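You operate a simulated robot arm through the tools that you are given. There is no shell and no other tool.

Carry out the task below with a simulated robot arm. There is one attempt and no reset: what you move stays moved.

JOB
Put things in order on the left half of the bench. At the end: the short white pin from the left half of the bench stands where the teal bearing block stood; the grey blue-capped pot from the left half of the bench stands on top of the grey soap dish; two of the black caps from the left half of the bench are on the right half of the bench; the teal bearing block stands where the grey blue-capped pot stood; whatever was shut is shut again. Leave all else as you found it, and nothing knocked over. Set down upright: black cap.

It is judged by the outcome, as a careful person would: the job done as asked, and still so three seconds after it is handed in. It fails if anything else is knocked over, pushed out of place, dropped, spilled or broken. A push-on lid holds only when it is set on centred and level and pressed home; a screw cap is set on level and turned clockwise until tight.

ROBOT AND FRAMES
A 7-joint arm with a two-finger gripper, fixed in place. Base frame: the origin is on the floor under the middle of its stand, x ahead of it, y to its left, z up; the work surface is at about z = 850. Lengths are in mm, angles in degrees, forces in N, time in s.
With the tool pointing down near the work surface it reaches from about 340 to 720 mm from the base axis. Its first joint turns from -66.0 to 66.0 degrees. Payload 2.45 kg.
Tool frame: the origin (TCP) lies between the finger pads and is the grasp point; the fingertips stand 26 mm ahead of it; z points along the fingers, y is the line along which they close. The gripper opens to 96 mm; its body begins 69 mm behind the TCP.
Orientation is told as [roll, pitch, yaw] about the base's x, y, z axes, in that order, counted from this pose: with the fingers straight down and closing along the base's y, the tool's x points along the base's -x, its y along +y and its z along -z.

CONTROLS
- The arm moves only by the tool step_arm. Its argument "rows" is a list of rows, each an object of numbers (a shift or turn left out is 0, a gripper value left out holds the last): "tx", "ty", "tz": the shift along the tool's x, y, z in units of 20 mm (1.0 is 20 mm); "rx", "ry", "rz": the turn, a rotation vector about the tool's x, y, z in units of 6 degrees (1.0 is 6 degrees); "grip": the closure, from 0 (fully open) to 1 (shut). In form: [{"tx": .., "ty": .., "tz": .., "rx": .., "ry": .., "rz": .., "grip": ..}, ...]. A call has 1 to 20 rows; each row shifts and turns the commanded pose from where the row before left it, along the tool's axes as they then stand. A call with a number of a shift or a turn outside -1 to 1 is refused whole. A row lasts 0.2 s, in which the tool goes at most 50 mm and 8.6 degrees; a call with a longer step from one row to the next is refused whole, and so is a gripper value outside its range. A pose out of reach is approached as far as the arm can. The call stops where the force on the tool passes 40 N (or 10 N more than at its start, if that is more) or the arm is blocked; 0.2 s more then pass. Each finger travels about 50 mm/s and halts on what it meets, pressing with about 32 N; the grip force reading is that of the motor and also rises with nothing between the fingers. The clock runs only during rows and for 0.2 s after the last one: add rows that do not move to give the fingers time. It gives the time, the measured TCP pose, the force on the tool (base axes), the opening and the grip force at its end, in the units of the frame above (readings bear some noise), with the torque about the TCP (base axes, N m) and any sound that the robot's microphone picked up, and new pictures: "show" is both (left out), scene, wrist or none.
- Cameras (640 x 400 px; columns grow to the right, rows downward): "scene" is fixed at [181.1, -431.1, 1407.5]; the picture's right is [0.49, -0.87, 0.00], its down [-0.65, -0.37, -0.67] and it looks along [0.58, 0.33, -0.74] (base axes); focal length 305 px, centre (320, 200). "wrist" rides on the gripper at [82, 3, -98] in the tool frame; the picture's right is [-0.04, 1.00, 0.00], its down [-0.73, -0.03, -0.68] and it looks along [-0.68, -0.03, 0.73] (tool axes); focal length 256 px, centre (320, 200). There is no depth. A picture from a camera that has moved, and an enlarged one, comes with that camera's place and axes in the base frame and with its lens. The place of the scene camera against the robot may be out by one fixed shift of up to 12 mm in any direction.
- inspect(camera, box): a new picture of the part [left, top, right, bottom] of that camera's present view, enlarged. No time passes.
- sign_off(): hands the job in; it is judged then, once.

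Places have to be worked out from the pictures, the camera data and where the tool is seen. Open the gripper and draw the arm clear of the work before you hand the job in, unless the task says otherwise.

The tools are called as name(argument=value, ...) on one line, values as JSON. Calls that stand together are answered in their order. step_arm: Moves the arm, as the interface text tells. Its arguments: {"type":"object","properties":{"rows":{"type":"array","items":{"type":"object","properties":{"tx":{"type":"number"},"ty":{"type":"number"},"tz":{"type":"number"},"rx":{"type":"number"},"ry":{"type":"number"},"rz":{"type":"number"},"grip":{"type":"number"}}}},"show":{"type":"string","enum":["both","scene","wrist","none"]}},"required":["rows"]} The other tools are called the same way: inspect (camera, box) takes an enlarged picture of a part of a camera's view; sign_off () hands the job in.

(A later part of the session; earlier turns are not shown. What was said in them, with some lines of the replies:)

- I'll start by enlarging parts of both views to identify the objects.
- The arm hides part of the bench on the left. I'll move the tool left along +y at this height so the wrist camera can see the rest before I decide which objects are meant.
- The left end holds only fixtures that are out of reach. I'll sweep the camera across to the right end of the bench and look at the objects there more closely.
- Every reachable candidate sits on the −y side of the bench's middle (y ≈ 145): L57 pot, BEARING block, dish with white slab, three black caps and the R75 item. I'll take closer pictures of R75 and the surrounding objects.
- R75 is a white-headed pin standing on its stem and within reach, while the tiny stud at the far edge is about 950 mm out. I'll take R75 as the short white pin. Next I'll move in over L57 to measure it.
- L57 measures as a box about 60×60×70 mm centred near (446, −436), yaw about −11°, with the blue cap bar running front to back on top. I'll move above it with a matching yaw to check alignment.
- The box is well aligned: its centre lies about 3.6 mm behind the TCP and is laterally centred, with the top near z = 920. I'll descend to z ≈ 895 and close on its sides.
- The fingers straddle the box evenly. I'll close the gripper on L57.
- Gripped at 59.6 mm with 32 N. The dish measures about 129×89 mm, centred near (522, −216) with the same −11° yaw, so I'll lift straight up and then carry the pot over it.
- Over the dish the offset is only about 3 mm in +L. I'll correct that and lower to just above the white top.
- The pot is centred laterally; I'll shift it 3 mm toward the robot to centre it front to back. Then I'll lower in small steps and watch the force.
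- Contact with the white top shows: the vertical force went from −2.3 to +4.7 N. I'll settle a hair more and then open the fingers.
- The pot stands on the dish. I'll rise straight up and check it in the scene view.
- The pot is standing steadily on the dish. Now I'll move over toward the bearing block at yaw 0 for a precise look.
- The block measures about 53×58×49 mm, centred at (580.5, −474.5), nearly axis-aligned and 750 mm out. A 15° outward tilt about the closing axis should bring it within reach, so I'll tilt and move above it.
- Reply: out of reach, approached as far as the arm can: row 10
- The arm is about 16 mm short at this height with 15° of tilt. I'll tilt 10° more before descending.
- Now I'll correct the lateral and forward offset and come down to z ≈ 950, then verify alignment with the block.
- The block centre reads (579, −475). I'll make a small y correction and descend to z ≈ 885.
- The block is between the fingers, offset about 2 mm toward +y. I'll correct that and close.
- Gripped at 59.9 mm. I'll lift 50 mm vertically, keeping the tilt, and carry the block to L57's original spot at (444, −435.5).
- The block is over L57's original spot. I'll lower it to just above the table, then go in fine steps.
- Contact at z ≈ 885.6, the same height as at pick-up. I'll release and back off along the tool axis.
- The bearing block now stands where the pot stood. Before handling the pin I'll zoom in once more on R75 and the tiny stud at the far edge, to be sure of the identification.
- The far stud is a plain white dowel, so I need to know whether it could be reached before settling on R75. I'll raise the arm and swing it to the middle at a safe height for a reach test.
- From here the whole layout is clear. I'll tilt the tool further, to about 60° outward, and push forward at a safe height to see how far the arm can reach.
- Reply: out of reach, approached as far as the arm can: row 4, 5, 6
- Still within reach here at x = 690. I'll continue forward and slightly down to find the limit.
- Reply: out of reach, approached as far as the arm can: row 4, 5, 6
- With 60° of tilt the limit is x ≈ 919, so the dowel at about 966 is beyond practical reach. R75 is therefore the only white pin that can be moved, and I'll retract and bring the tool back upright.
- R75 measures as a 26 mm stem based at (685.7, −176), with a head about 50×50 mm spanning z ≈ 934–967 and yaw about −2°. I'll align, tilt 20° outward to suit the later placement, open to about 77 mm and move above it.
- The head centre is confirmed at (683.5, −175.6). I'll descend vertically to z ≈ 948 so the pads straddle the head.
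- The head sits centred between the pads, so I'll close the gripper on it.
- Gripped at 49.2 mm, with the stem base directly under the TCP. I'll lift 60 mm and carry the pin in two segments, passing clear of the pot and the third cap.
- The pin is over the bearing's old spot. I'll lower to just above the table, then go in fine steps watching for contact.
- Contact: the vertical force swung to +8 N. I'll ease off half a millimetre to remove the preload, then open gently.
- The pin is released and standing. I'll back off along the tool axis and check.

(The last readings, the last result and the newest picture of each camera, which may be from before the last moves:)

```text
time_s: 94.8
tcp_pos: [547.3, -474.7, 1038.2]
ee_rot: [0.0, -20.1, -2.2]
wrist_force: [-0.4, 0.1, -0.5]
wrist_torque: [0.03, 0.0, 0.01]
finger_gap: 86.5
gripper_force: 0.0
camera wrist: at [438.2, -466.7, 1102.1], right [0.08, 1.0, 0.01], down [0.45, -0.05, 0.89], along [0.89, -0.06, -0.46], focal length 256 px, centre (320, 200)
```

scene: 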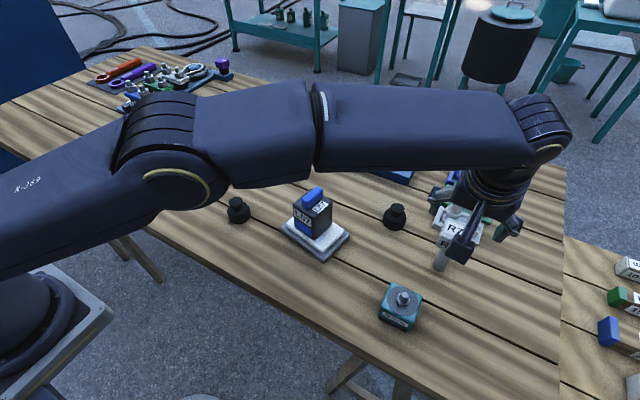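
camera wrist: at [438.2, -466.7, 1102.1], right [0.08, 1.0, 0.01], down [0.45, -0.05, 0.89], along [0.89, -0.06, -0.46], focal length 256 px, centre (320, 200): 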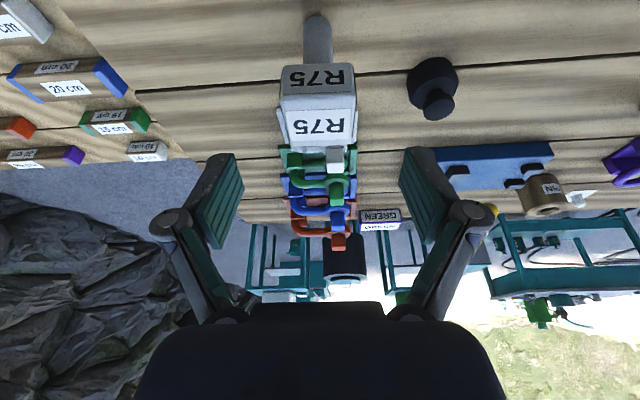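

The pin stands where the bearing block was. Next are the black caps: I'll take the one near (639, −366) and the one near (476, −46), starting with a closer look at the first.

inspect(camera="wrist", box=[380, 30, 500, 150])

inspect(camera="scene", box=[340, 170, 500, 290])

```text
3.33 times, centred on (440, 90) of wrist
camera zoom: at [438.2, -466.7, 1102.1], right [0.08, 1.0, 0.01], down [0.45, -0.05, 0.89], along [0.89, -0.06, -0.46], focal length 853 px, centre (-80, 567)
```

zoom: 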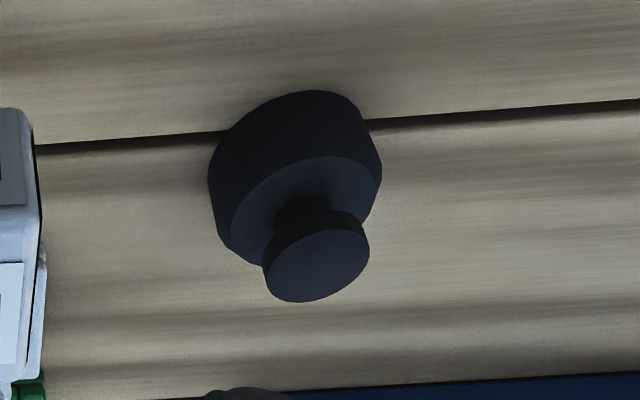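

```text
3.33 times, centred on (420, 230) of scene
camera zoom: at [181.1, -431.1, 1407.5], right [0.49, -0.87, 0.0], down [-0.65, -0.37, -0.67], along [0.58, 0.33, -0.74], focal length 1016 px, centre (-13, 100)
```

zoom: 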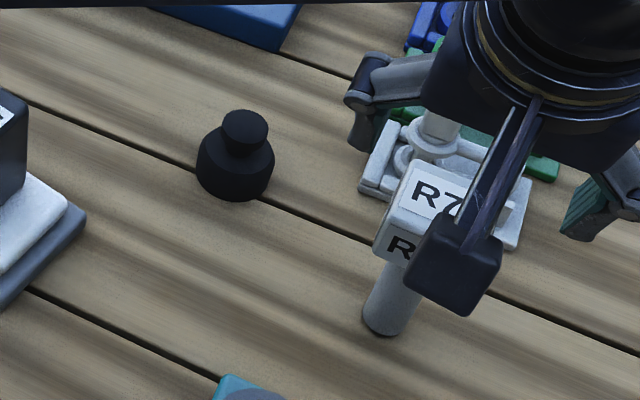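

Cap 3 appears to be about 54 mm in diameter at its base and 46 mm tall, near (644, −353). I'll retract, bring the tool vertical and look at it squarely.

step_arm(rows=[{"tx": 0.463, "ty": 0.876, "tz": -0.016}, {"tx": 0.463, "ty": 0.876, "tz": -0.016}, {"tx": 0.463, "ty": 0.876, "tz": -0.016}, {"tx": 0.463, "ty": 0.876, "tz": -0.016}, {"tx": 0.463, "ty": 0.876, "tz": -0.016}, {"tx": 0.463, "ty": 0.876, "tz": -0.016}, {"tx": 0.463, "ty": 0.876, "tz": -0.016}, {"ry": 0.8333}, {"ry": 0.8333}, {"ry": 0.8333}, {"ry": 0.8334}, {"rz": -0.367}, {}])

inspect(camera="wrist", box=[240, 120, 400, 280])

```text
time_s: 97.6
tcp_pos: [490.1, -347.7, 1019.2]
ee_rot: [-0.1, 0.1, 0.0]
wrist_force: [0.2, -0.2, 0.5]
wrist_torque: [0.0, 0.03, -0.02]
finger_gap: 86.5
gripper_force: 0.1
camera wrist: at [408.4, -346.0, 1117.1], right [0.04, 1.0, 0.0], down [0.73, -0.03, 0.68], along [0.68, -0.03, -0.73], focal length 256 px, centre (320, 200)
```

scene: 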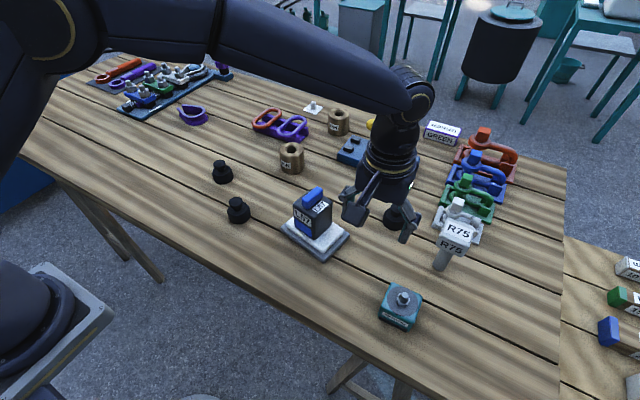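
wrist: 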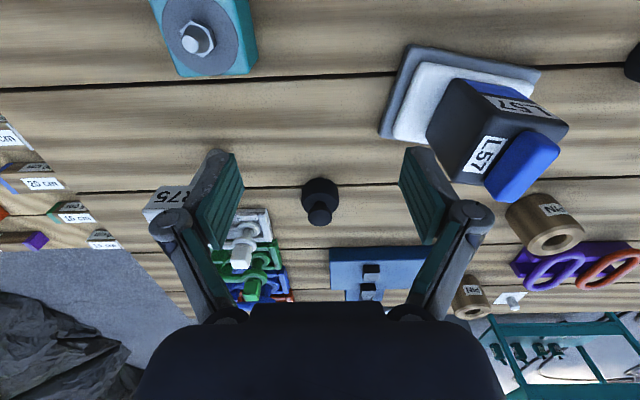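

```text
2.50 times, centred on (320, 200) of wrist
camera zoom: at [408.4, -346.0, 1117.1], right [0.04, 1.0, 0.0], down [0.73, -0.03, 0.68], along [0.68, -0.03, -0.73], focal length 640 px, centre (320, 200)
```

zoom: 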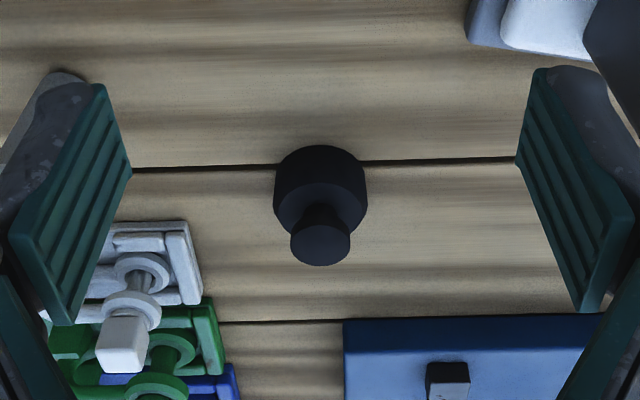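

Cap 3's centre is at (643, −356), base diameter about 50 mm, top at z ≈ 898. I'll approach from above with a 10° outward tilt to stay within reach.

step_arm(rows=[{"ry": -0.8333}, {"ry": -0.8334}, {"tx": -0.878, "ty": -0.052, "tz": 0.529}, {"tx": -0.878, "ty": -0.052, "tz": 0.529}, {"tx": -0.878, "ty": -0.052, "tz": 0.529}, {"tx": -0.878, "ty": -0.052, "tz": 0.529}, {"tx": -0.878, "ty": -0.052, "tz": 0.529}, {"tx": -0.878, "ty": -0.052, "tz": 0.529}, {"tx": -0.878, "ty": -0.052, "tz": 0.529}, {"tx": -0.878, "ty": -0.052, "tz": 0.529}, {}, {}])

inspect(camera="wrist", box=[240, 40, 400, 200])

```text
time_s: 100.2
tcp_pos: [642.1, -357.9, 961.4]
ee_rot: [0.0, -10.0, 0.1]
wrist_force: [0.7, -0.6, 0.2]
wrist_torque: [0.0, 0.02, -0.01]
finger_gap: 86.4
gripper_force: 0.0
camera wrist: at [545.7, -354.1, 1042.5], right [0.04, 1.0, 0.01], down [0.6, -0.03, 0.8], along [0.8, -0.03, -0.6], focal length 256 px, centre (320, 200)
```

scene: 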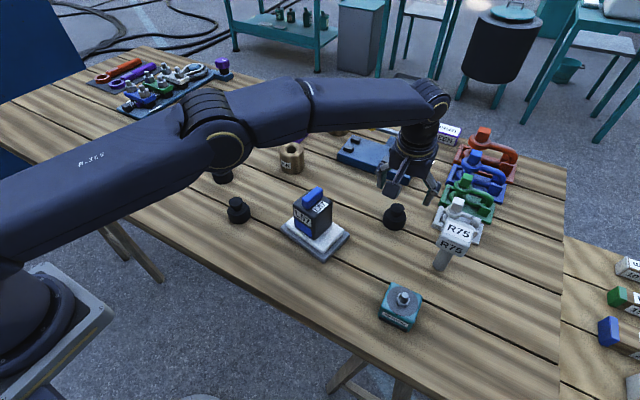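
wrist: 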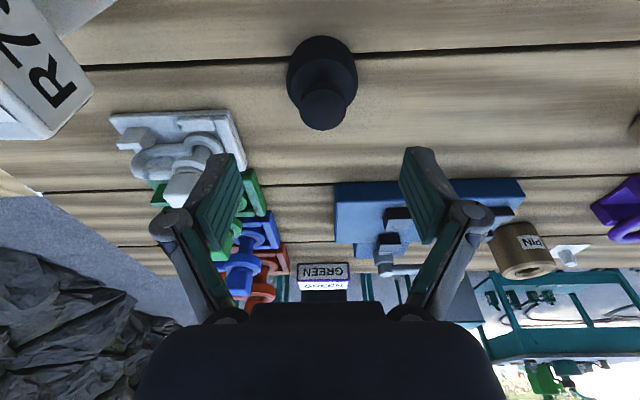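

```text
2.50 times, centred on (320, 120) of wrist
camera zoom: at [545.7, -354.1, 1042.5], right [0.04, 1.0, 0.01], down [0.6, -0.03, 0.8], along [0.8, -0.03, -0.6], focal length 640 px, centre (320, 400)
```

zoom: 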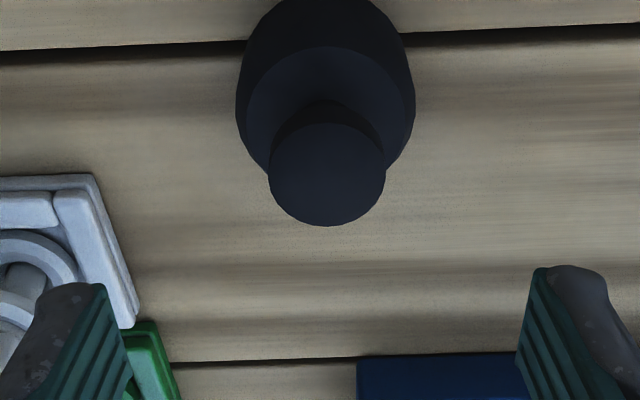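

Cap 3 is at (641, −355.4). I'll shift 2 mm in +y and descend to z ≈ 881 around its base.

step_arm(rows=[{"tx": 0.18, "ty": 0.03, "tz": 0.985}, {"tx": 0.18, "ty": 0.03, "tz": 0.985}, {"tx": 0.18, "ty": 0.03, "tz": 0.985}, {"tx": 0.18, "ty": 0.03, "tz": 0.985}, {}, {}])

```text
time_s: 101.6
tcp_pos: [640.8, -353.8, 878.8]
ee_rot: [0.0, -10.1, 0.0]
wrist_force: [-0.4, -0.5, -0.2]
wrist_torque: [0.0, 0.03, 0.02]
finger_gap: 86.6
gripper_force: 0.1
camera wrist: at [545.1, -351.1, 961.6], right [0.04, 1.0, 0.01], down [0.6, -0.03, 0.8], along [0.8, -0.03, -0.6], focal length 256 px, centre (320, 200)
```

scene: 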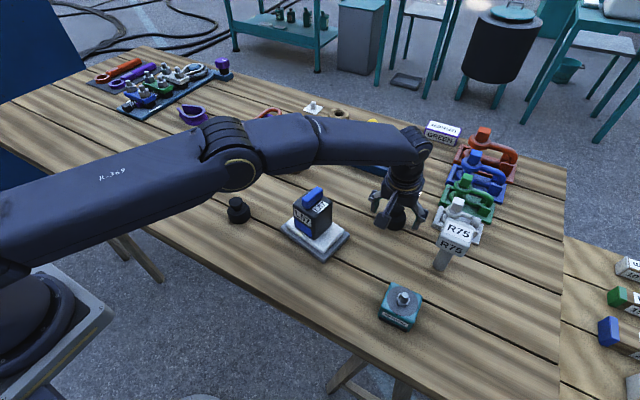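
wrist: 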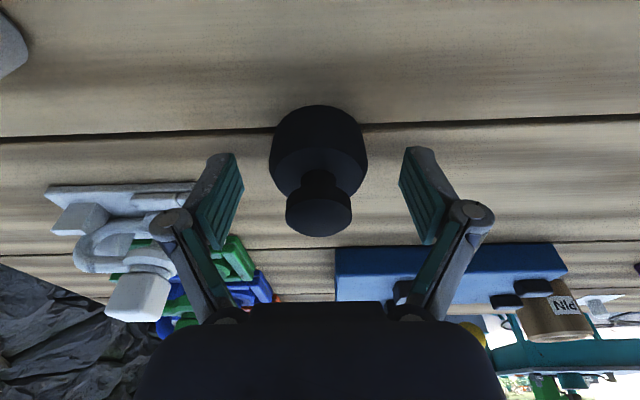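

Centred around the cap base. I'll close the gripper.

step_arm(rows=[{"grip": 0.6}, {"grip": 0.6}, {"grip": 0.6}, {"grip": 0.6}, {"grip": 0.6}], show="wrist")

```text
time_s: 102.8
tcp_pos: [642.2, -353.8, 879.7]
ee_rot: [0.0, -10.1, 0.0]
wrist_force: [-0.6, 0.9, 1.8]
wrist_torque: [-0.08, 0.05, -0.02]
finger_gap: 47.1
gripper_force: 31.8
camera wrist: at [545.1, -351.2, 962.0], right [0.04, 1.0, 0.01], down [0.6, -0.03, 0.8], along [0.8, -0.03, -0.6], focal length 256 px, centre (320, 200)
```

wrist: 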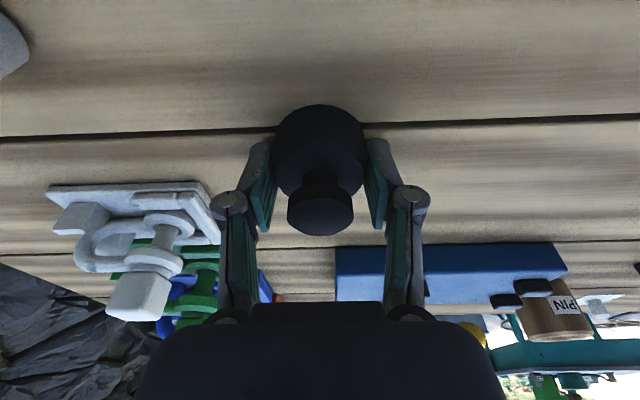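

Gripped at 47 mm. I'll lift, pull inward and up so it passes well over the pot, and then carry it across to the +y half.

step_arm(rows=[{"tx": -0.06, "tz": -0.3}, {"tx": -0.1415, "tz": -0.8}, {"tx": -0.1415, "tz": -0.8}, {"tx": -0.1415, "tz": -0.8}, {"tx": -0.0815, "tz": -0.5}, {"tx": 0.528, "tz": -0.94}, {"tx": 0.528, "tz": -0.94}, {"tx": 0.528, "tz": -0.94}, {"tx": 0.528, "tz": -0.94}, {"tx": 0.528, "tz": -0.94}, {"tx": 0.528, "tz": -0.94}, {}])

```text
time_s: 105.4
tcp_pos: [559.7, -355.2, 1045.8]
ee_rot: [-0.1, -10.0, -0.1]
wrist_force: [-0.7, -0.1, -0.3]
wrist_torque: [0.01, 0.0, 0.01]
finger_gap: 47.1
gripper_force: 31.6
camera wrist: at [463.4, -352.8, 1128.2], right [0.04, 1.0, 0.01], down [0.6, -0.03, 0.8], along [0.8, -0.03, -0.6], focal length 256 px, centre (320, 200)
```

scene: 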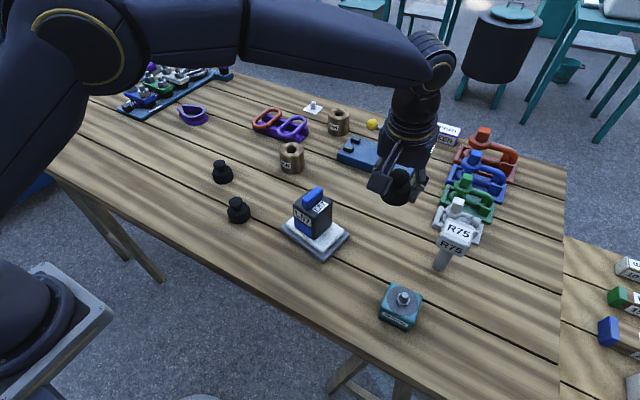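
wrist: 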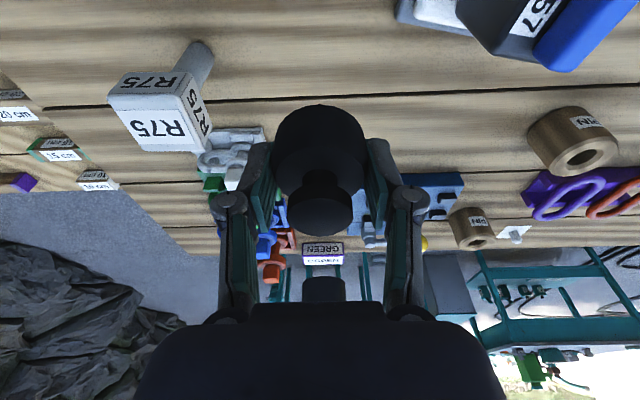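

step_arm(rows=[{"tx": 0.09, "ty": 0.991, "tz": -0.016}, {"tx": 0.09, "ty": 0.991, "tz": -0.016}, {"tx": 0.09, "ty": 0.991, "tz": -0.016}, {"tx": 0.09, "ty": 0.991, "tz": -0.016}, {"tx": 0.09, "ty": 0.991, "tz": -0.016}, {"tx": 0.09, "ty": 0.991, "tz": -0.016}, {"tx": 0.09, "ty": 0.991, "tz": -0.016}, {"tx": 0.09, "ty": 0.991, "tz": -0.016}, {"tx": 0.09, "ty": 0.991, "tz": -0.016}, {"tx": 0.09, "ty": 0.991, "tz": -0.016}, {"tx": 0.09, "ty": 0.991, "tz": -0.016}, {"tx": 0.09, "ty": 0.991, "tz": -0.016}, {"tx": 0.09, "ty": 0.991, "tz": -0.016}, {"tx": 0.09, "ty": 0.991, "tz": -0.016}, {"tx": 0.09, "ty": 0.991, "tz": -0.016}, {"tx": 0.09, "ty": 0.991, "tz": -0.016}, {"tx": 0.09, "ty": 0.991, "tz": -0.016}], show="scene")

step_arm(rows=[{"tx": 0.09, "ty": 0.991, "tz": -0.016}, {"tx": 0.09, "ty": 0.991, "tz": -0.016}, {"tx": 0.09, "ty": 0.991, "tz": -0.016}, {"tx": 0.09, "ty": 0.991, "tz": -0.016}, {"tx": 0.09, "ty": 0.991, "tz": -0.016}, {"tx": 0.09, "ty": 0.991, "tz": -0.016}, {"tx": 0.09, "ty": 0.991, "tz": -0.016}, {"tx": 0.09, "ty": 0.991, "tz": -0.016}, {"tx": 0.09, "ty": 0.991, "tz": -0.016}, {"tx": 0.09, "ty": 0.991, "tz": -0.016}, {"tx": 0.09, "ty": 0.991, "tz": -0.016}, {"tx": 0.09, "ty": 0.991, "tz": -0.016}, {"tx": 0.09, "ty": 0.991, "tz": -0.016}, {"tx": 0.09, "ty": 0.991, "tz": -0.016}, {"tx": 0.09, "ty": 0.991, "tz": -0.016}, {"tx": 0.09, "ty": 0.991, "tz": -0.016}, {"tx": 0.09, "ty": 0.991, "tz": -0.016}, {}])

```text
time_s: 109.0
tcp_pos: [529.8, -17.7, 1046.4]
ee_rot: [0.0, -10.0, -0.1]
wrist_force: [-0.6, 0.5, -0.6]
wrist_torque: [-0.01, 0.05, 0.01]
finger_gap: 46.8
gripper_force: 32.2
```

scene: 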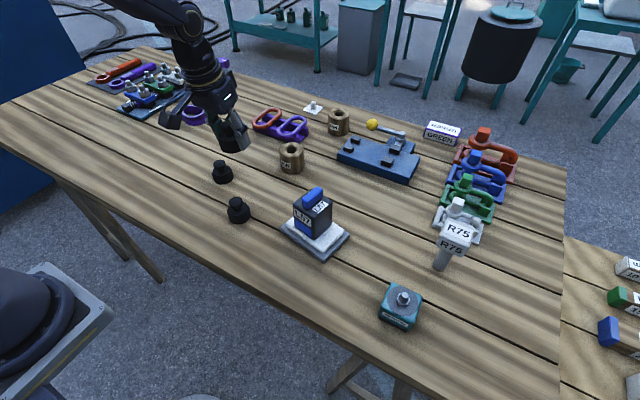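

```text
time_s: 112.8
tcp_pos: [496.2, 320.3, 1044.5]
ee_rot: [-0.1, -10.2, 0.0]
wrist_force: [0.0, 1.2, -0.5]
wrist_torque: [0.01, 0.0, 0.0]
finger_gap: 47.1
gripper_force: 32.0
camera wrist: at [400.3, 322.6, 1126.7], right [0.04, 1.0, 0.01], down [0.6, -0.03, 0.8], along [0.8, -0.03, -0.6], focal length 256 px, centre (320, 200)
```

scene: 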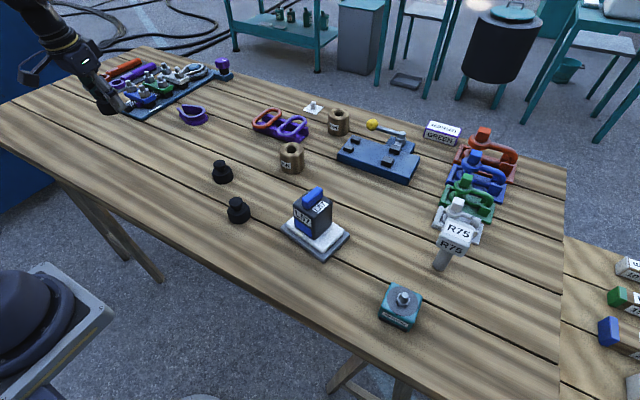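
wrist: 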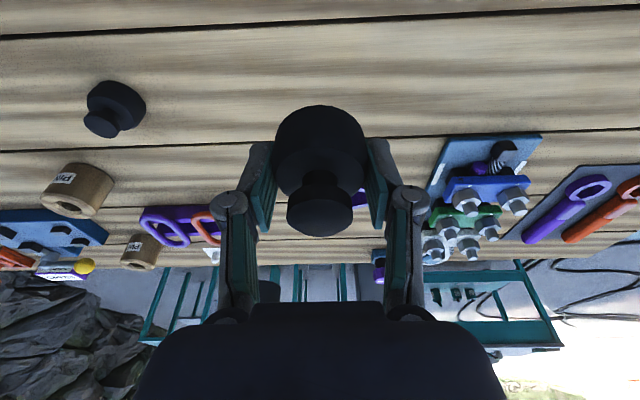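

I'll go a bit further in +y to leave room for the second cap, then descend close to the table.

step_arm(rows=[{"ty": 1}, {"ty": 1}, {"ty": 1}, {"ty": 1}, {"ty": 1}, {"tx": 0.174, "tz": 0.985}, {"tx": 0.174, "tz": 0.985}, {"tx": 0.174, "tz": 0.985}, {"tx": 0.174, "tz": 0.985}, {"tx": 0.174, "tz": 0.985}, {"tx": 0.174, "tz": 0.985}, {"tx": 0.174, "tz": 0.985}, {"tx": 0.122, "tz": 0.69}, {}])

```text
time_s: 115.8
tcp_pos: [497.0, 418.3, 890.1]
ee_rot: [0.0, -10.1, 0.0]
wrist_force: [-0.9, 0.6, -0.7]
wrist_torque: [0.02, -0.02, -0.01]
finger_gap: 47.2
gripper_force: 32.2
camera wrist: at [401.5, 421.5, 972.3], right [0.04, 1.0, 0.01], down [0.6, -0.03, 0.8], along [0.8, -0.03, -0.6], focal length 256 px, centre (320, 200)
```

scene: 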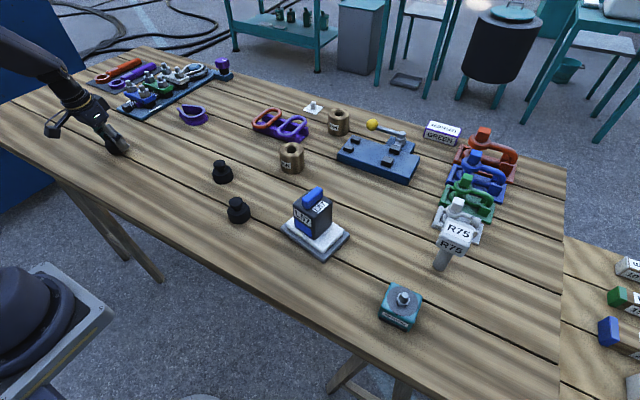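
wrist: 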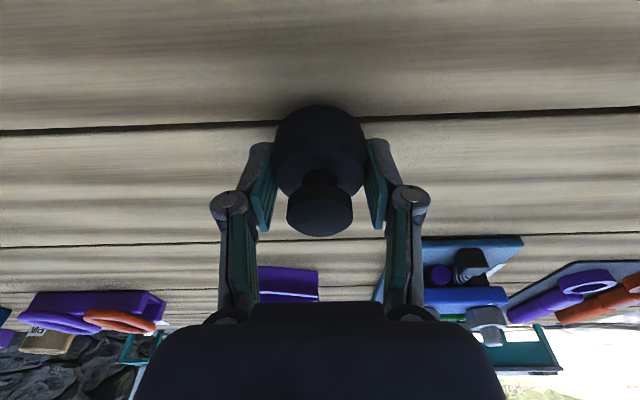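

step_arm(rows=[{"tx": 0.035, "tz": 0.197}, {"tx": 0.035, "tz": 0.197}, {}], show="none")

step_arm(rows=[{"tx": 0.009, "tz": 0.05}, {}], show="none")

step_arm(rows=[{"tx": 0.009, "tz": 0.05}, {}], show="none")

```text
time_s: 116.6
tcp_pos: [499.3, 417.3, 883.0]
ee_rot: [-0.1, -10.1, 0.0]
wrist_force: [-0.3, -0.9, -0.9]
wrist_torque: [0.0, -0.01, 0.0]
finger_gap: 47.1
gripper_force: 31.9
```

```text
time_s: 117.2
tcp_pos: [498.1, 418.2, 881.2]
ee_rot: [0.0, -10.1, 0.0]
wrist_force: [0.4, -0.7, -0.2]
wrist_torque: [-0.01, -0.01, 0.03]
finger_gap: 47.0
gripper_force: 31.9
```

```text
time_s: 117.8
tcp_pos: [497.8, 418.6, 880.5]
ee_rot: [0.0, -10.2, -0.1]
wrist_force: [0.2, 0.0, -1.1]
wrist_torque: [-0.01, -0.04, -0.01]
finger_gap: 46.8
gripper_force: 32.3
```

step_arm(rows=[{"tx": 0.009, "tz": 0.05}, {}], show="none")

step_arm(rows=[{"tx": 0.007, "tz": 0.04}, {}], show="none")

```text
time_s: 118.4
tcp_pos: [498.4, 418.5, 880.6]
ee_rot: [0.0, -10.1, 0.0]
wrist_force: [-2.0, -2.4, 7.4]
wrist_torque: [-0.2, -0.01, -0.07]
finger_gap: 46.7
gripper_force: 32.2
```

```text
time_s: 119.0
tcp_pos: [498.4, 418.9, 878.6]
ee_rot: [0.2, -10.2, 0.0]
wrist_force: [-1.4, -3.4, 16.7]
wrist_torque: [-0.33, 0.0, -0.02]
finger_gap: 47.1
gripper_force: 32.1
```

The cap is firmly on the table. I'll release it and back away along the tool axis.

step_arm(rows=[{"tx": -0.01, "tz": -0.06}, {"grip": 0.48}, {"grip": 0.43}, {"grip": 0.35}, {"grip": 0.25}, {"grip": 0.15}, {"grip": 0.1}, {}], show="wrist")

step_arm(rows=[{"tz": -0.4}, {"tz": -0.8}, {"tz": -0.9}, {"tz": -0.9}, {"tz": -0.9}, {"tz": -0.9}, {}])

```text
time_s: 120.8
tcp_pos: [497.5, 418.6, 879.5]
ee_rot: [0.0, -10.0, 0.0]
wrist_force: [-0.1, 0.2, 0.8]
wrist_torque: [-0.01, 0.03, 0.02]
finger_gap: 86.4
gripper_force: 0.0
camera wrist: at [401.2, 421.6, 961.6], right [0.04, 1.0, 0.01], down [0.6, -0.03, 0.8], along [0.8, -0.03, -0.6], focal length 256 px, centre (320, 200)
```

wrist: 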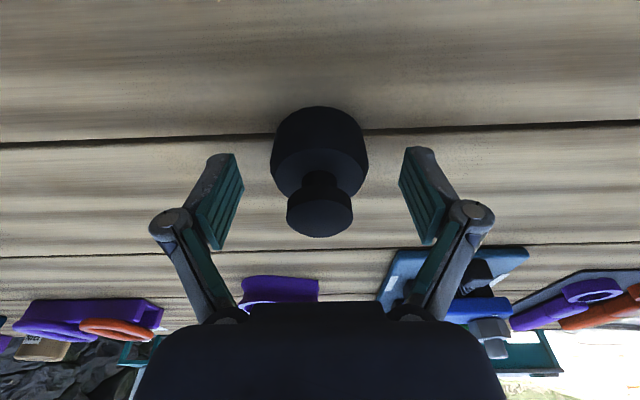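

```text
time_s: 122.4
tcp_pos: [480.2, 418.7, 974.3]
ee_rot: [0.0, -10.0, 0.0]
wrist_force: [-0.2, 0.1, -0.1]
wrist_torque: [0.0, 0.02, -0.01]
finger_gap: 86.8
gripper_force: 0.1
camera wrist: at [384.1, 421.8, 1056.0], right [0.04, 1.0, 0.01], down [0.6, -0.03, 0.8], along [0.8, -0.03, -0.6], focal length 256 px, centre (320, 200)
```

scene: 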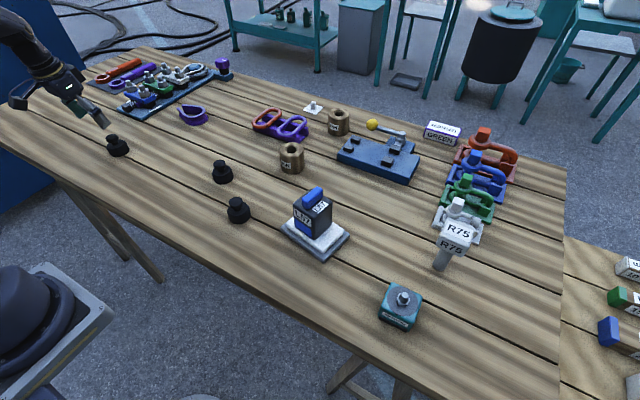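
wrist: 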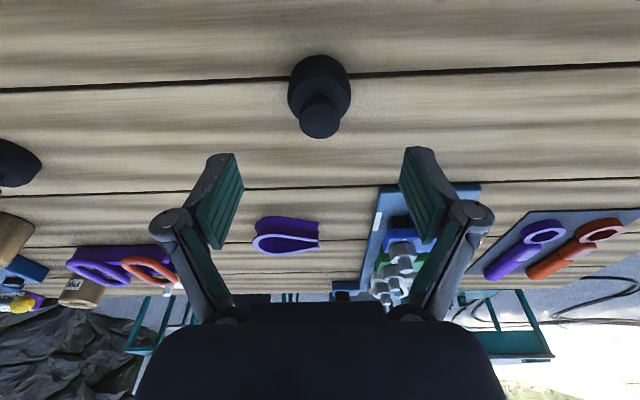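

The first cap stands upright at (498, 418). I'll untilt and move over to the cap near (481, −37).

step_arm(rows=[{"ry": 0.8333}, {"ry": 0.8334}, {"tx": 0.174, "ty": -0.991, "tz": -0.078}, {"tx": 0.174, "ty": -0.991, "tz": -0.078}, {"tx": 0.174, "ty": -0.991, "tz": -0.078}, {"tx": 0.174, "ty": -0.991, "tz": -0.078}, {"tx": 0.174, "ty": -0.991, "tz": -0.078}, {"tx": 0.174, "ty": -0.991, "tz": -0.078}, {"tx": 0.174, "ty": -0.991, "tz": -0.078}, {"tx": 0.174, "ty": -0.991, "tz": -0.078}, {"tx": 0.174, "ty": -0.991, "tz": -0.078}, {"tx": 0.174, "ty": -0.991, "tz": -0.078}, {"tx": 0.174, "ty": -0.991, "tz": -0.078}, {"tx": 0.174, "ty": -0.991, "tz": -0.078}, {"tx": 0.174, "ty": -0.991, "tz": -0.078}, {"tx": 0.174, "ty": -0.991, "tz": -0.078}, {"tx": 0.174, "ty": -0.991, "tz": -0.078}, {"tx": 0.174, "ty": -0.991, "tz": -0.078}, {"tx": 0.174, "ty": -0.991, "tz": -0.078}, {"tx": 0.174, "ty": -0.991, "tz": -0.078}], show="none")

step_arm(rows=[{"tx": 0.174, "ty": -0.991, "tz": -0.078}, {"tx": 0.174, "ty": -0.991, "tz": -0.078}, {"tx": 0.174, "ty": -0.991, "tz": -0.078}, {"tx": 0.174, "ty": -0.991, "tz": -0.078}, {"tx": 0.174, "ty": -0.991, "tz": -0.078}, {}])

inspect(camera="wrist", box=[240, 80, 400, 240])

```text
time_s: 126.6
tcp_pos: [418.7, 60.6, 1003.2]
ee_rot: [0.1, 0.0, 0.0]
wrist_force: [0.7, -0.1, -0.7]
wrist_torque: [0.02, 0.01, 0.02]
finger_gap: 86.4
gripper_force: 0.0
```

```text
time_s: 128.0
tcp_pos: [399.2, -36.0, 1011.5]
ee_rot: [0.0, -0.1, 0.0]
wrist_force: [-0.2, 0.9, 0.9]
wrist_torque: [0.01, -0.01, 0.02]
finger_gap: 86.6
gripper_force: 0.0
camera wrist: at [318.1, -32.6, 1108.9], right [0.04, 1.0, 0.0], down [0.73, -0.03, 0.68], along [0.68, -0.03, -0.73], focal length 256 px, centre (320, 200)
```

scene: 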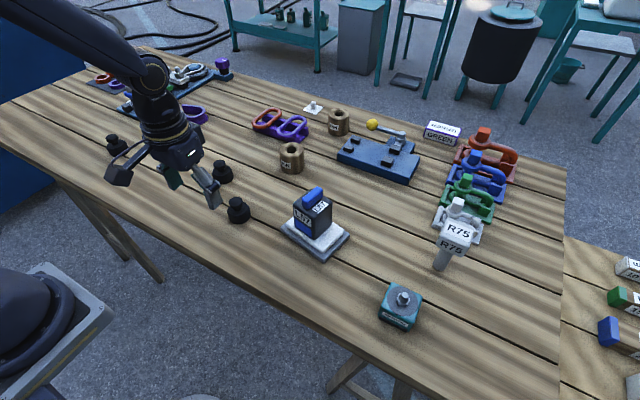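
wrist: 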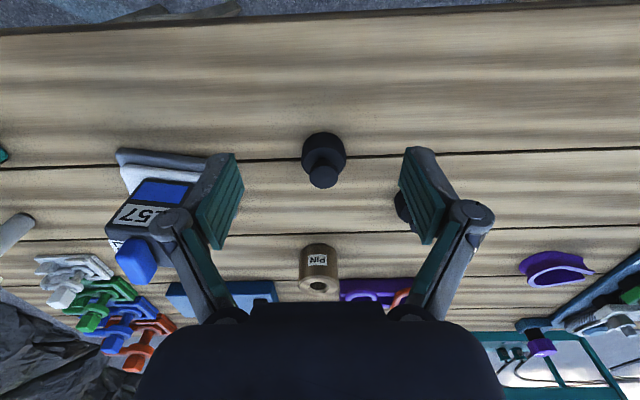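

```text
2.50 times, centred on (320, 160) of wrist
camera zoom: at [318.1, -32.6, 1108.9], right [0.04, 1.0, 0.0], down [0.73, -0.03, 0.68], along [0.68, -0.03, -0.73], focal length 640 px, centre (320, 300)
```

zoom: 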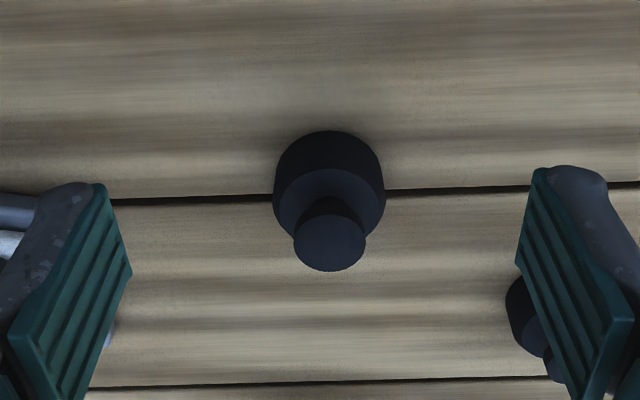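

This cap's centre is at (481, −35.6). I'll move over it and descend with a vertical tool.

step_arm(rows=[{"tx": -0.82}, {"tx": -0.82}, {"tx": -0.82}, {"tx": -0.82}, {"tx": -0.82}, {"tz": 0.94}, {"tz": 0.94}, {"tz": 0.94}, {"tz": 0.94}, {"tz": 0.94}, {"tz": 0.94}, {"tz": 0.94}, {}, {}])

```text
time_s: 131.0
tcp_pos: [483.4, -37.4, 881.0]
ee_rot: [0.0, -0.1, 0.0]
wrist_force: [0.0, 0.1, 0.0]
wrist_torque: [0.02, -0.03, -0.01]
finger_gap: 86.4
gripper_force: 0.1
camera wrist: at [402.3, -34.6, 978.3], right [0.04, 1.0, 0.0], down [0.73, -0.03, 0.68], along [0.68, -0.03, -0.73], focal length 256 px, centre (320, 200)
```

scene: 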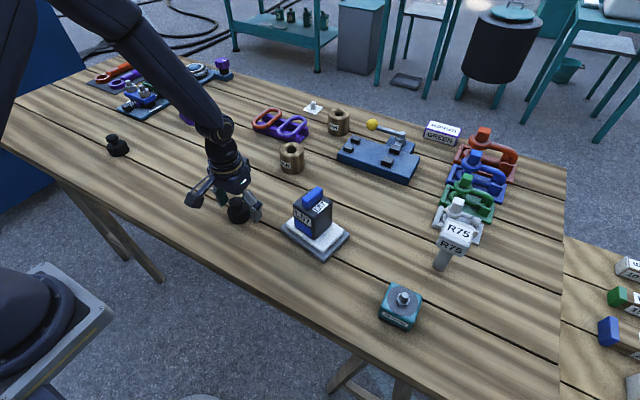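
wrist: 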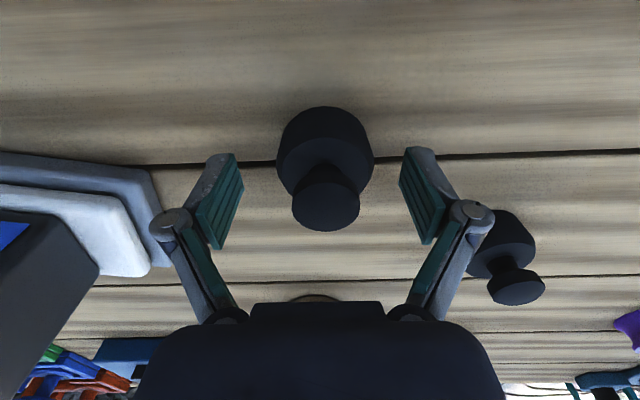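

Offset is about 2 mm toward +y. I'll correct and close.

step_arm(rows=[{"ty": 0.1, "tz": 0.05}, {}, {"grip": 0.6}, {"grip": 0.6}, {"grip": 0.6}, {"grip": 0.6}, {"grip": 0.6}], show="wrist")

```text
time_s: 132.6
tcp_pos: [482.9, -35.1, 879.2]
ee_rot: [0.1, 0.0, 0.0]
wrist_force: [0.1, 1.2, 2.7]
wrist_torque: [-0.07, 0.06, -0.03]
finger_gap: 47.3
gripper_force: 31.6
camera wrist: at [402.1, -32.5, 977.3], right [0.04, 1.0, 0.0], down [0.73, -0.03, 0.68], along [0.68, -0.03, -0.73], focal length 256 px, centre (320, 200)
```

wrist: 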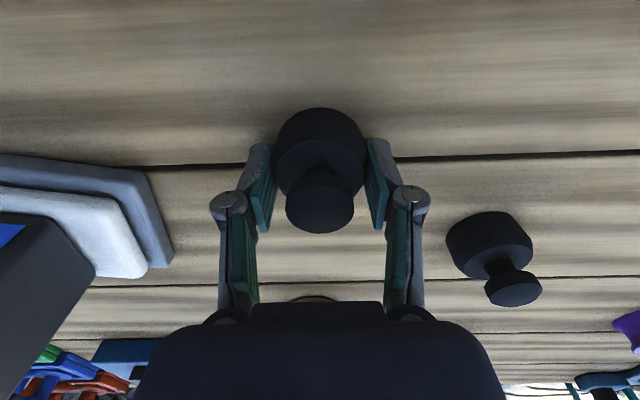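

Gripped. I'll lift to z ≈ 1000 and carry it 320 mm in +y.

step_arm(rows=[{"tz": -0.4}, {"tz": -0.8}, {"tz": -0.96}, {"tz": -0.96}, {"tz": -0.96}, {"tz": -0.96}, {"tz": -0.96}, {}], show="wrist")

step_arm(rows=[{"ty": 1}, {"ty": 1}, {"ty": 1}, {"ty": 1}, {"ty": 1}, {"ty": 1}, {"ty": 1}, {"ty": 1}, {"ty": 1}, {"ty": 1}, {"ty": 1}, {"ty": 1}, {"ty": 1}, {"ty": 1}, {"ty": 1}, {"ty": 1}, {}])

```text
time_s: 134.4
tcp_pos: [482.2, -35.7, 998.8]
ee_rot: [0.1, -0.1, 0.0]
wrist_force: [-0.3, 0.0, -0.5]
wrist_torque: [0.0, 0.0, 0.01]
finger_gap: 47.3
gripper_force: 32.3
camera wrist: at [401.7, -32.8, 1096.4], right [0.04, 1.0, 0.0], down [0.73, -0.03, 0.68], along [0.68, -0.03, -0.73], focal length 256 px, centre (320, 200)
```

wrist: 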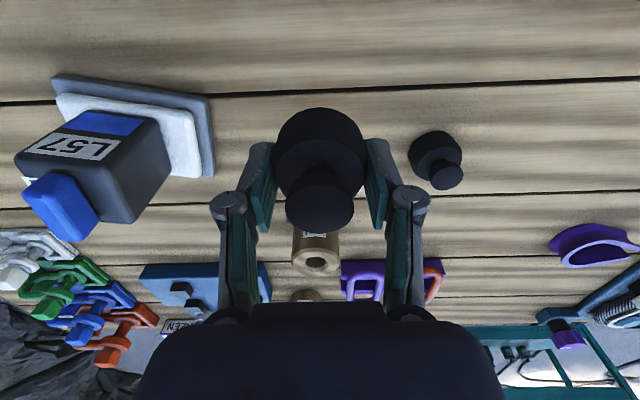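

```text
time_s: 138.0
tcp_pos: [480.9, 284.7, 999.0]
ee_rot: [0.0, -0.2, 0.0]
wrist_force: [-0.5, 0.1, -1.7]
wrist_torque: [0.0, 0.0, -0.02]
finger_gap: 47.0
gripper_force: 31.4
camera wrist: at [401.1, 288.2, 1096.4], right [0.04, 1.0, 0.0], down [0.73, -0.03, 0.68], along [0.68, -0.03, -0.73], focal length 256 px, centre (320, 200)
```

scene: 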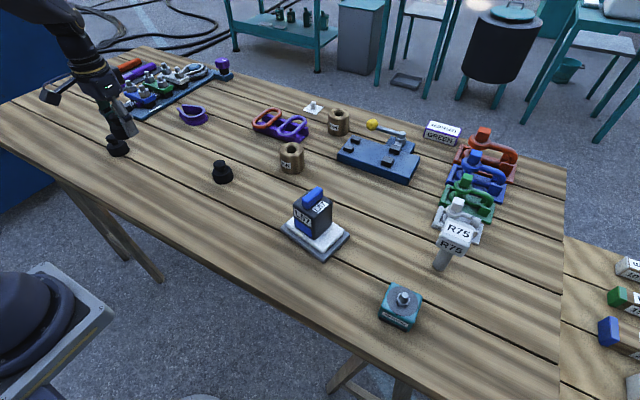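
wrist: 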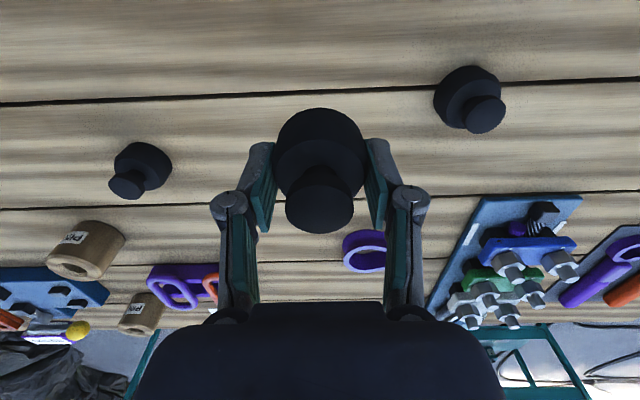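

Clear of the first cap. I'll lower to just above the table, then step down gently.

step_arm(rows=[{"tz": 0.97}, {"tz": 0.97}, {"tz": 0.97}, {"tz": 0.97}, {"tz": 0.97}, {"tz": 0.8}, {}], show="wrist")

step_arm(rows=[{"tz": 0.1}, {"tz": 0.05}, {}], show="none")

step_arm(rows=[{"tz": 0.05}, {}], show="none")

step_arm(rows=[{"tz": 0.05}, {}], show="none")

```text
time_s: 139.6
tcp_pos: [481.5, 284.5, 884.6]
ee_rot: [-0.1, -0.1, 0.0]
wrist_force: [0.0, -0.3, -1.2]
wrist_torque: [-0.03, 0.03, 0.0]
finger_gap: 47.1
gripper_force: 32.3
camera wrist: at [401.2, 286.8, 983.4], right [0.04, 1.0, 0.0], down [0.73, -0.03, 0.68], along [0.68, -0.03, -0.73], focal length 256 px, centre (320, 200)
```

wrist: 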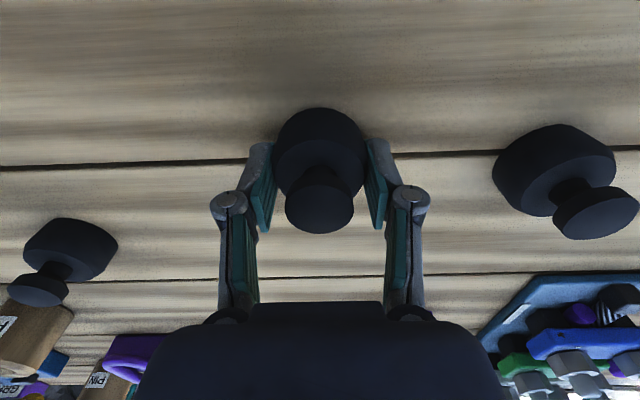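

```text
time_s: 140.4
tcp_pos: [481.6, 283.9, 882.0]
ee_rot: [0.0, -0.1, 0.0]
wrist_force: [0.5, 0.2, -0.4]
wrist_torque: [-0.02, 0.01, -0.01]
finger_gap: 47.0
gripper_force: 31.7
```

```text
time_s: 141.0
tcp_pos: [482.6, 285.0, 882.2]
ee_rot: [0.0, -0.1, 0.0]
wrist_force: [-0.8, 0.2, -0.5]
wrist_torque: [0.01, 0.01, 0.03]
finger_gap: 47.2
gripper_force: 32.0
```

```text
time_s: 141.6
tcp_pos: [481.7, 284.1, 880.2]
ee_rot: [0.0, -0.1, 0.0]
wrist_force: [-0.6, 0.5, -0.2]
wrist_torque: [-0.02, 0.01, 0.0]
finger_gap: 46.9
gripper_force: 32.2
```

step_arm(rows=[{"tz": 0.05}, {}], show="none")

step_arm(rows=[{"tz": 0.04}, {}], show="none")

```text
time_s: 142.2
tcp_pos: [482.2, 284.5, 879.9]
ee_rot: [0.0, -0.2, 0.1]
wrist_force: [-0.2, -0.8, 0.2]
wrist_torque: [-0.01, -0.04, 0.0]
finger_gap: 47.0
gripper_force: 32.5
```

```text
time_s: 142.8
tcp_pos: [481.9, 285.1, 880.3]
ee_rot: [-0.1, -0.2, 0.1]
wrist_force: [-1.6, -1.2, 5.0]
wrist_torque: [-0.2, 0.03, -0.02]
finger_gap: 46.8
gripper_force: 32.1
```

The cap has touched down (+5 N). I'll release it, rise straight up, and review the whole bench.

step_arm(rows=[{"tz": 0.01}, {"grip": 0.48}, {"grip": 0.43}, {"grip": 0.35}, {"grip": 0.25}, {"grip": 0.15}, {"grip": 0.1}, {}], show="wrist")

step_arm(rows=[{"tz": -0.4}, {"tz": -0.8}, {"tz": -0.95}, {"tz": -0.95}, {"tz": -0.95}, {"tz": -0.95}, {"tz": -0.95}, {"tz": -0.95}, {"tz": -0.95}, {"tz": -0.95}, {}])

```text
time_s: 144.6
tcp_pos: [481.3, 284.7, 879.5]
ee_rot: [0.1, -0.1, 0.0]
wrist_force: [1.6, 0.9, 0.2]
wrist_torque: [0.02, -0.02, -0.01]
finger_gap: 86.3
gripper_force: 0.0
camera wrist: at [401.8, 288.0, 976.8], right [0.04, 1.0, 0.0], down [0.73, -0.03, 0.68], along [0.68, -0.03, -0.73], focal length 256 px, centre (320, 200)
```

wrist: 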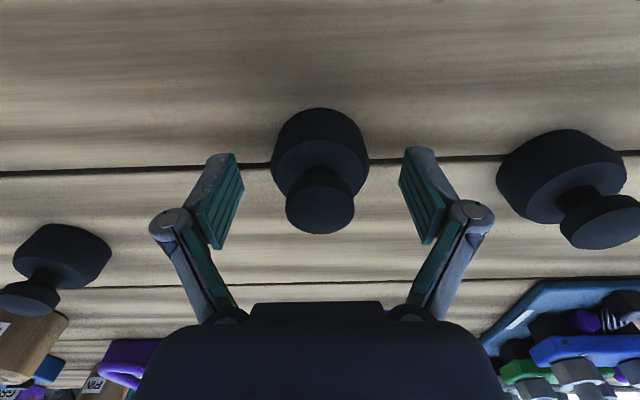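

```text
time_s: 147.0
tcp_pos: [483.1, 284.6, 1053.1]
ee_rot: [0.0, -0.1, 0.0]
wrist_force: [0.0, 0.5, 0.4]
wrist_torque: [-0.03, -0.01, 0.01]
finger_gap: 86.3
gripper_force: 0.0
camera wrist: at [401.5, 287.7, 1151.6], right [0.04, 1.0, 0.0], down [0.73, -0.03, 0.68], along [0.68, -0.03, -0.73], focal length 256 px, centre (320, 200)
```

scene: 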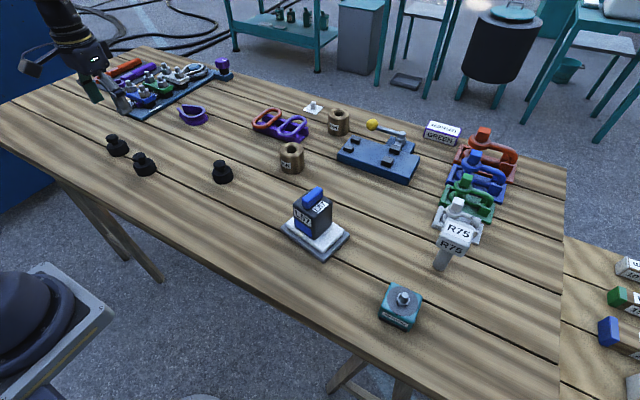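
wrist: 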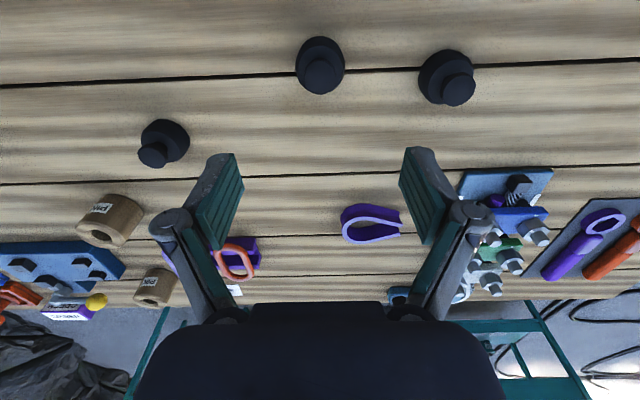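

Both caps stand upright on the +y half. I'll open fully, move the arm back up to a neutral pose near the start, and inspect each placed object.

step_arm(rows=[{"tz": -0.9, "grip": 0.0}, {"tz": -0.9}, {"tz": -0.9}, {"tz": -0.9}, {"tz": -0.9}, {"tx": 0.25, "ty": -0.9}, {"tx": 0.25, "ty": -0.9}, {"tx": 0.25, "ty": -0.9}, {"tx": 0.25, "ty": -0.9}, {"tx": 0.25, "ty": -0.9}, {"tx": 0.25, "ty": -0.9}, {"tx": 0.25, "ty": -0.9}, {"tx": 0.25, "ty": -0.9}, {"tx": 0.25, "ty": -0.9}, {"tx": 0.25, "ty": -0.9}, {"tx": 0.25, "ty": -0.9}, {"tx": 0.25, "ty": -0.9}, {}])

inspect(camera="scene", box=[260, 170, 500, 340])

inspect(camera="scene", box=[80, 40, 300, 200])

inspect(camera="wrist", box=[0, 20, 320, 240])

```text
time_s: 150.8
tcp_pos: [421.8, 69.3, 1144.7]
ee_rot: [0.1, 0.0, -0.1]
wrist_force: [1.0, 0.6, 0.7]
wrist_torque: [0.03, -0.01, -0.01]
finger_gap: 95.7
gripper_force: 0.0
camera wrist: at [340.6, 72.5, 1241.7], right [0.04, 1.0, 0.0], down [0.73, -0.03, 0.68], along [0.68, -0.03, -0.73], focal length 256 px, centre (320, 200)
```

scene: 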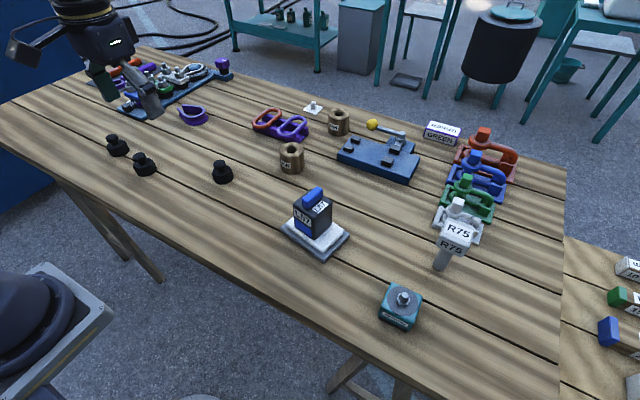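
wrist: 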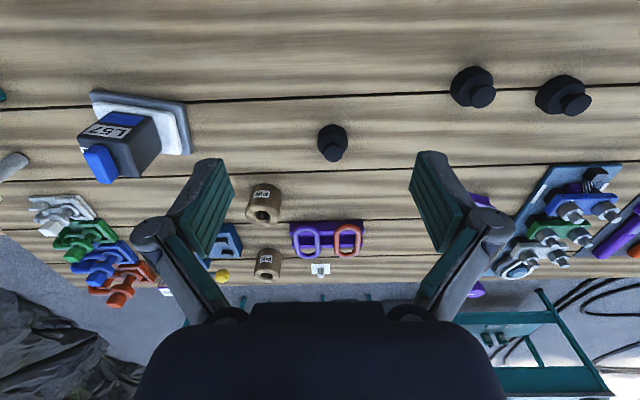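

```text
2.35 times, centred on (380, 255) of scene
camera zoom: at [181.1, -431.1, 1407.5], right [0.49, -0.87, 0.0], down [-0.65, -0.37, -0.67], along [0.58, 0.33, -0.74], focal length 717 px, centre (179, 71)
```

zoom: 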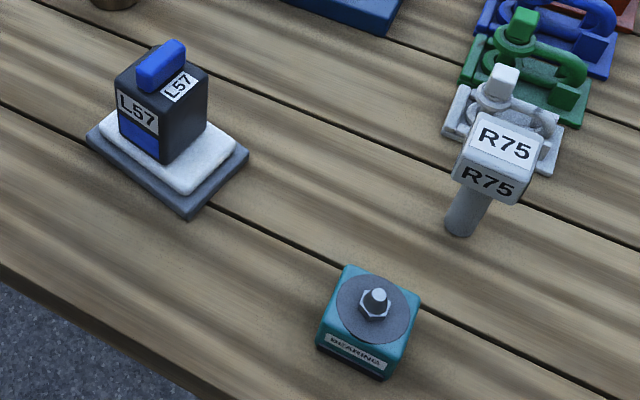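

```text
2.50 times, centred on (190, 120) of scene
camera zoom: at [181.1, -431.1, 1407.5], right [0.49, -0.87, 0.0], down [-0.65, -0.37, -0.67], along [0.58, 0.33, -0.74], focal length 762 px, centre (645, 400)
```

zoom: 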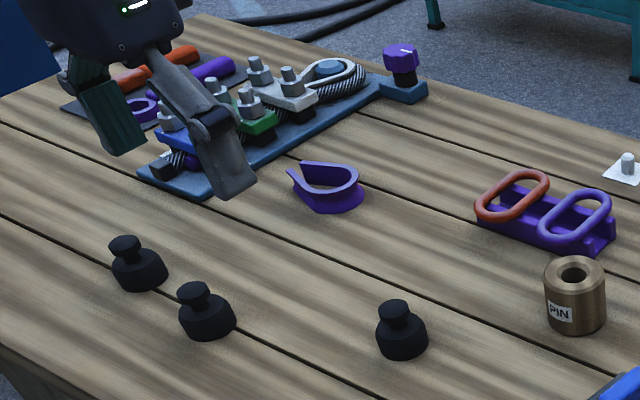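

```text
1.82 times, centred on (160, 130) of wrist
camera zoom: at [340.6, 72.5, 1241.7], right [0.04, 1.0, 0.0], down [0.73, -0.03, 0.68], along [0.68, -0.03, -0.73], focal length 465 px, centre (611, 327)
```

zoom: 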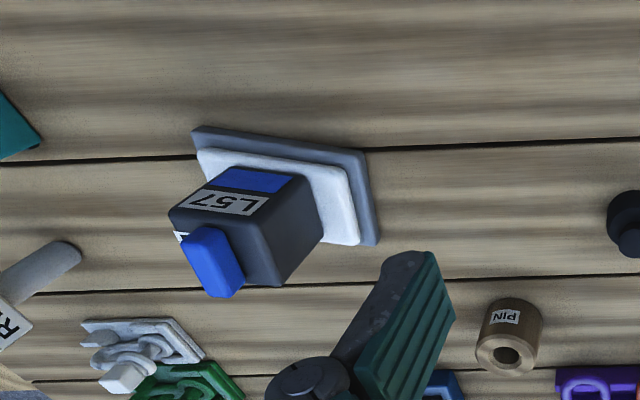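

Final check:
- **Pot:** sits level on the grey dish.
- **Bearing block:** stands on the pot's old spot.
- **White pin:** stands where the bearing block was.
- **Black caps:** two stand upright on the other half of the bench, and the third is untouched.

The gripper is open and clear of the work, so I'm handing the job in.

sign_off()

```text
The job is handed in.
```

I've handed the job in with every item on your list done. Two of the descriptions were ambiguous, so I chose a reading for each.

**Where things ended up (checked in the last pictures):**
- **Pot:** the grey blue-capped pot (marked L57) stands on the white slab in the grey soap dish. I never opened it.
- **Bearing block:** it stands where the pot stood, to within about 1 mm by my measurements.
- **White pin:** the pin marked R75 stands where the bearing block stood, also to within about 1 mm.
- **Black caps:** two are upright on the right half, at about (498, 418) and (482, 285) in the base frame. The third is where I found it.
- **Everything else:** nothing was knocked over, and I saw nothing else out of place. The gripper is open and clear of the bench.

**What I had to assume:**
- **Which pin:** I took R75 as the "short white pin". There is also a small white dowel at the far edge of the bench, which fits the words at least as well. It stands about 966 mm out. In a reach test with the tool tilted 60° the arm stopped at about 919 mm, so I couldn't have moved it.
- **Which side is left:** I took "left half" as the half on the robot's right (negative y). It is the only half that held the pot and more than one black cap. The two caps I moved started on the robot's right side and are now well past the bench's middle.
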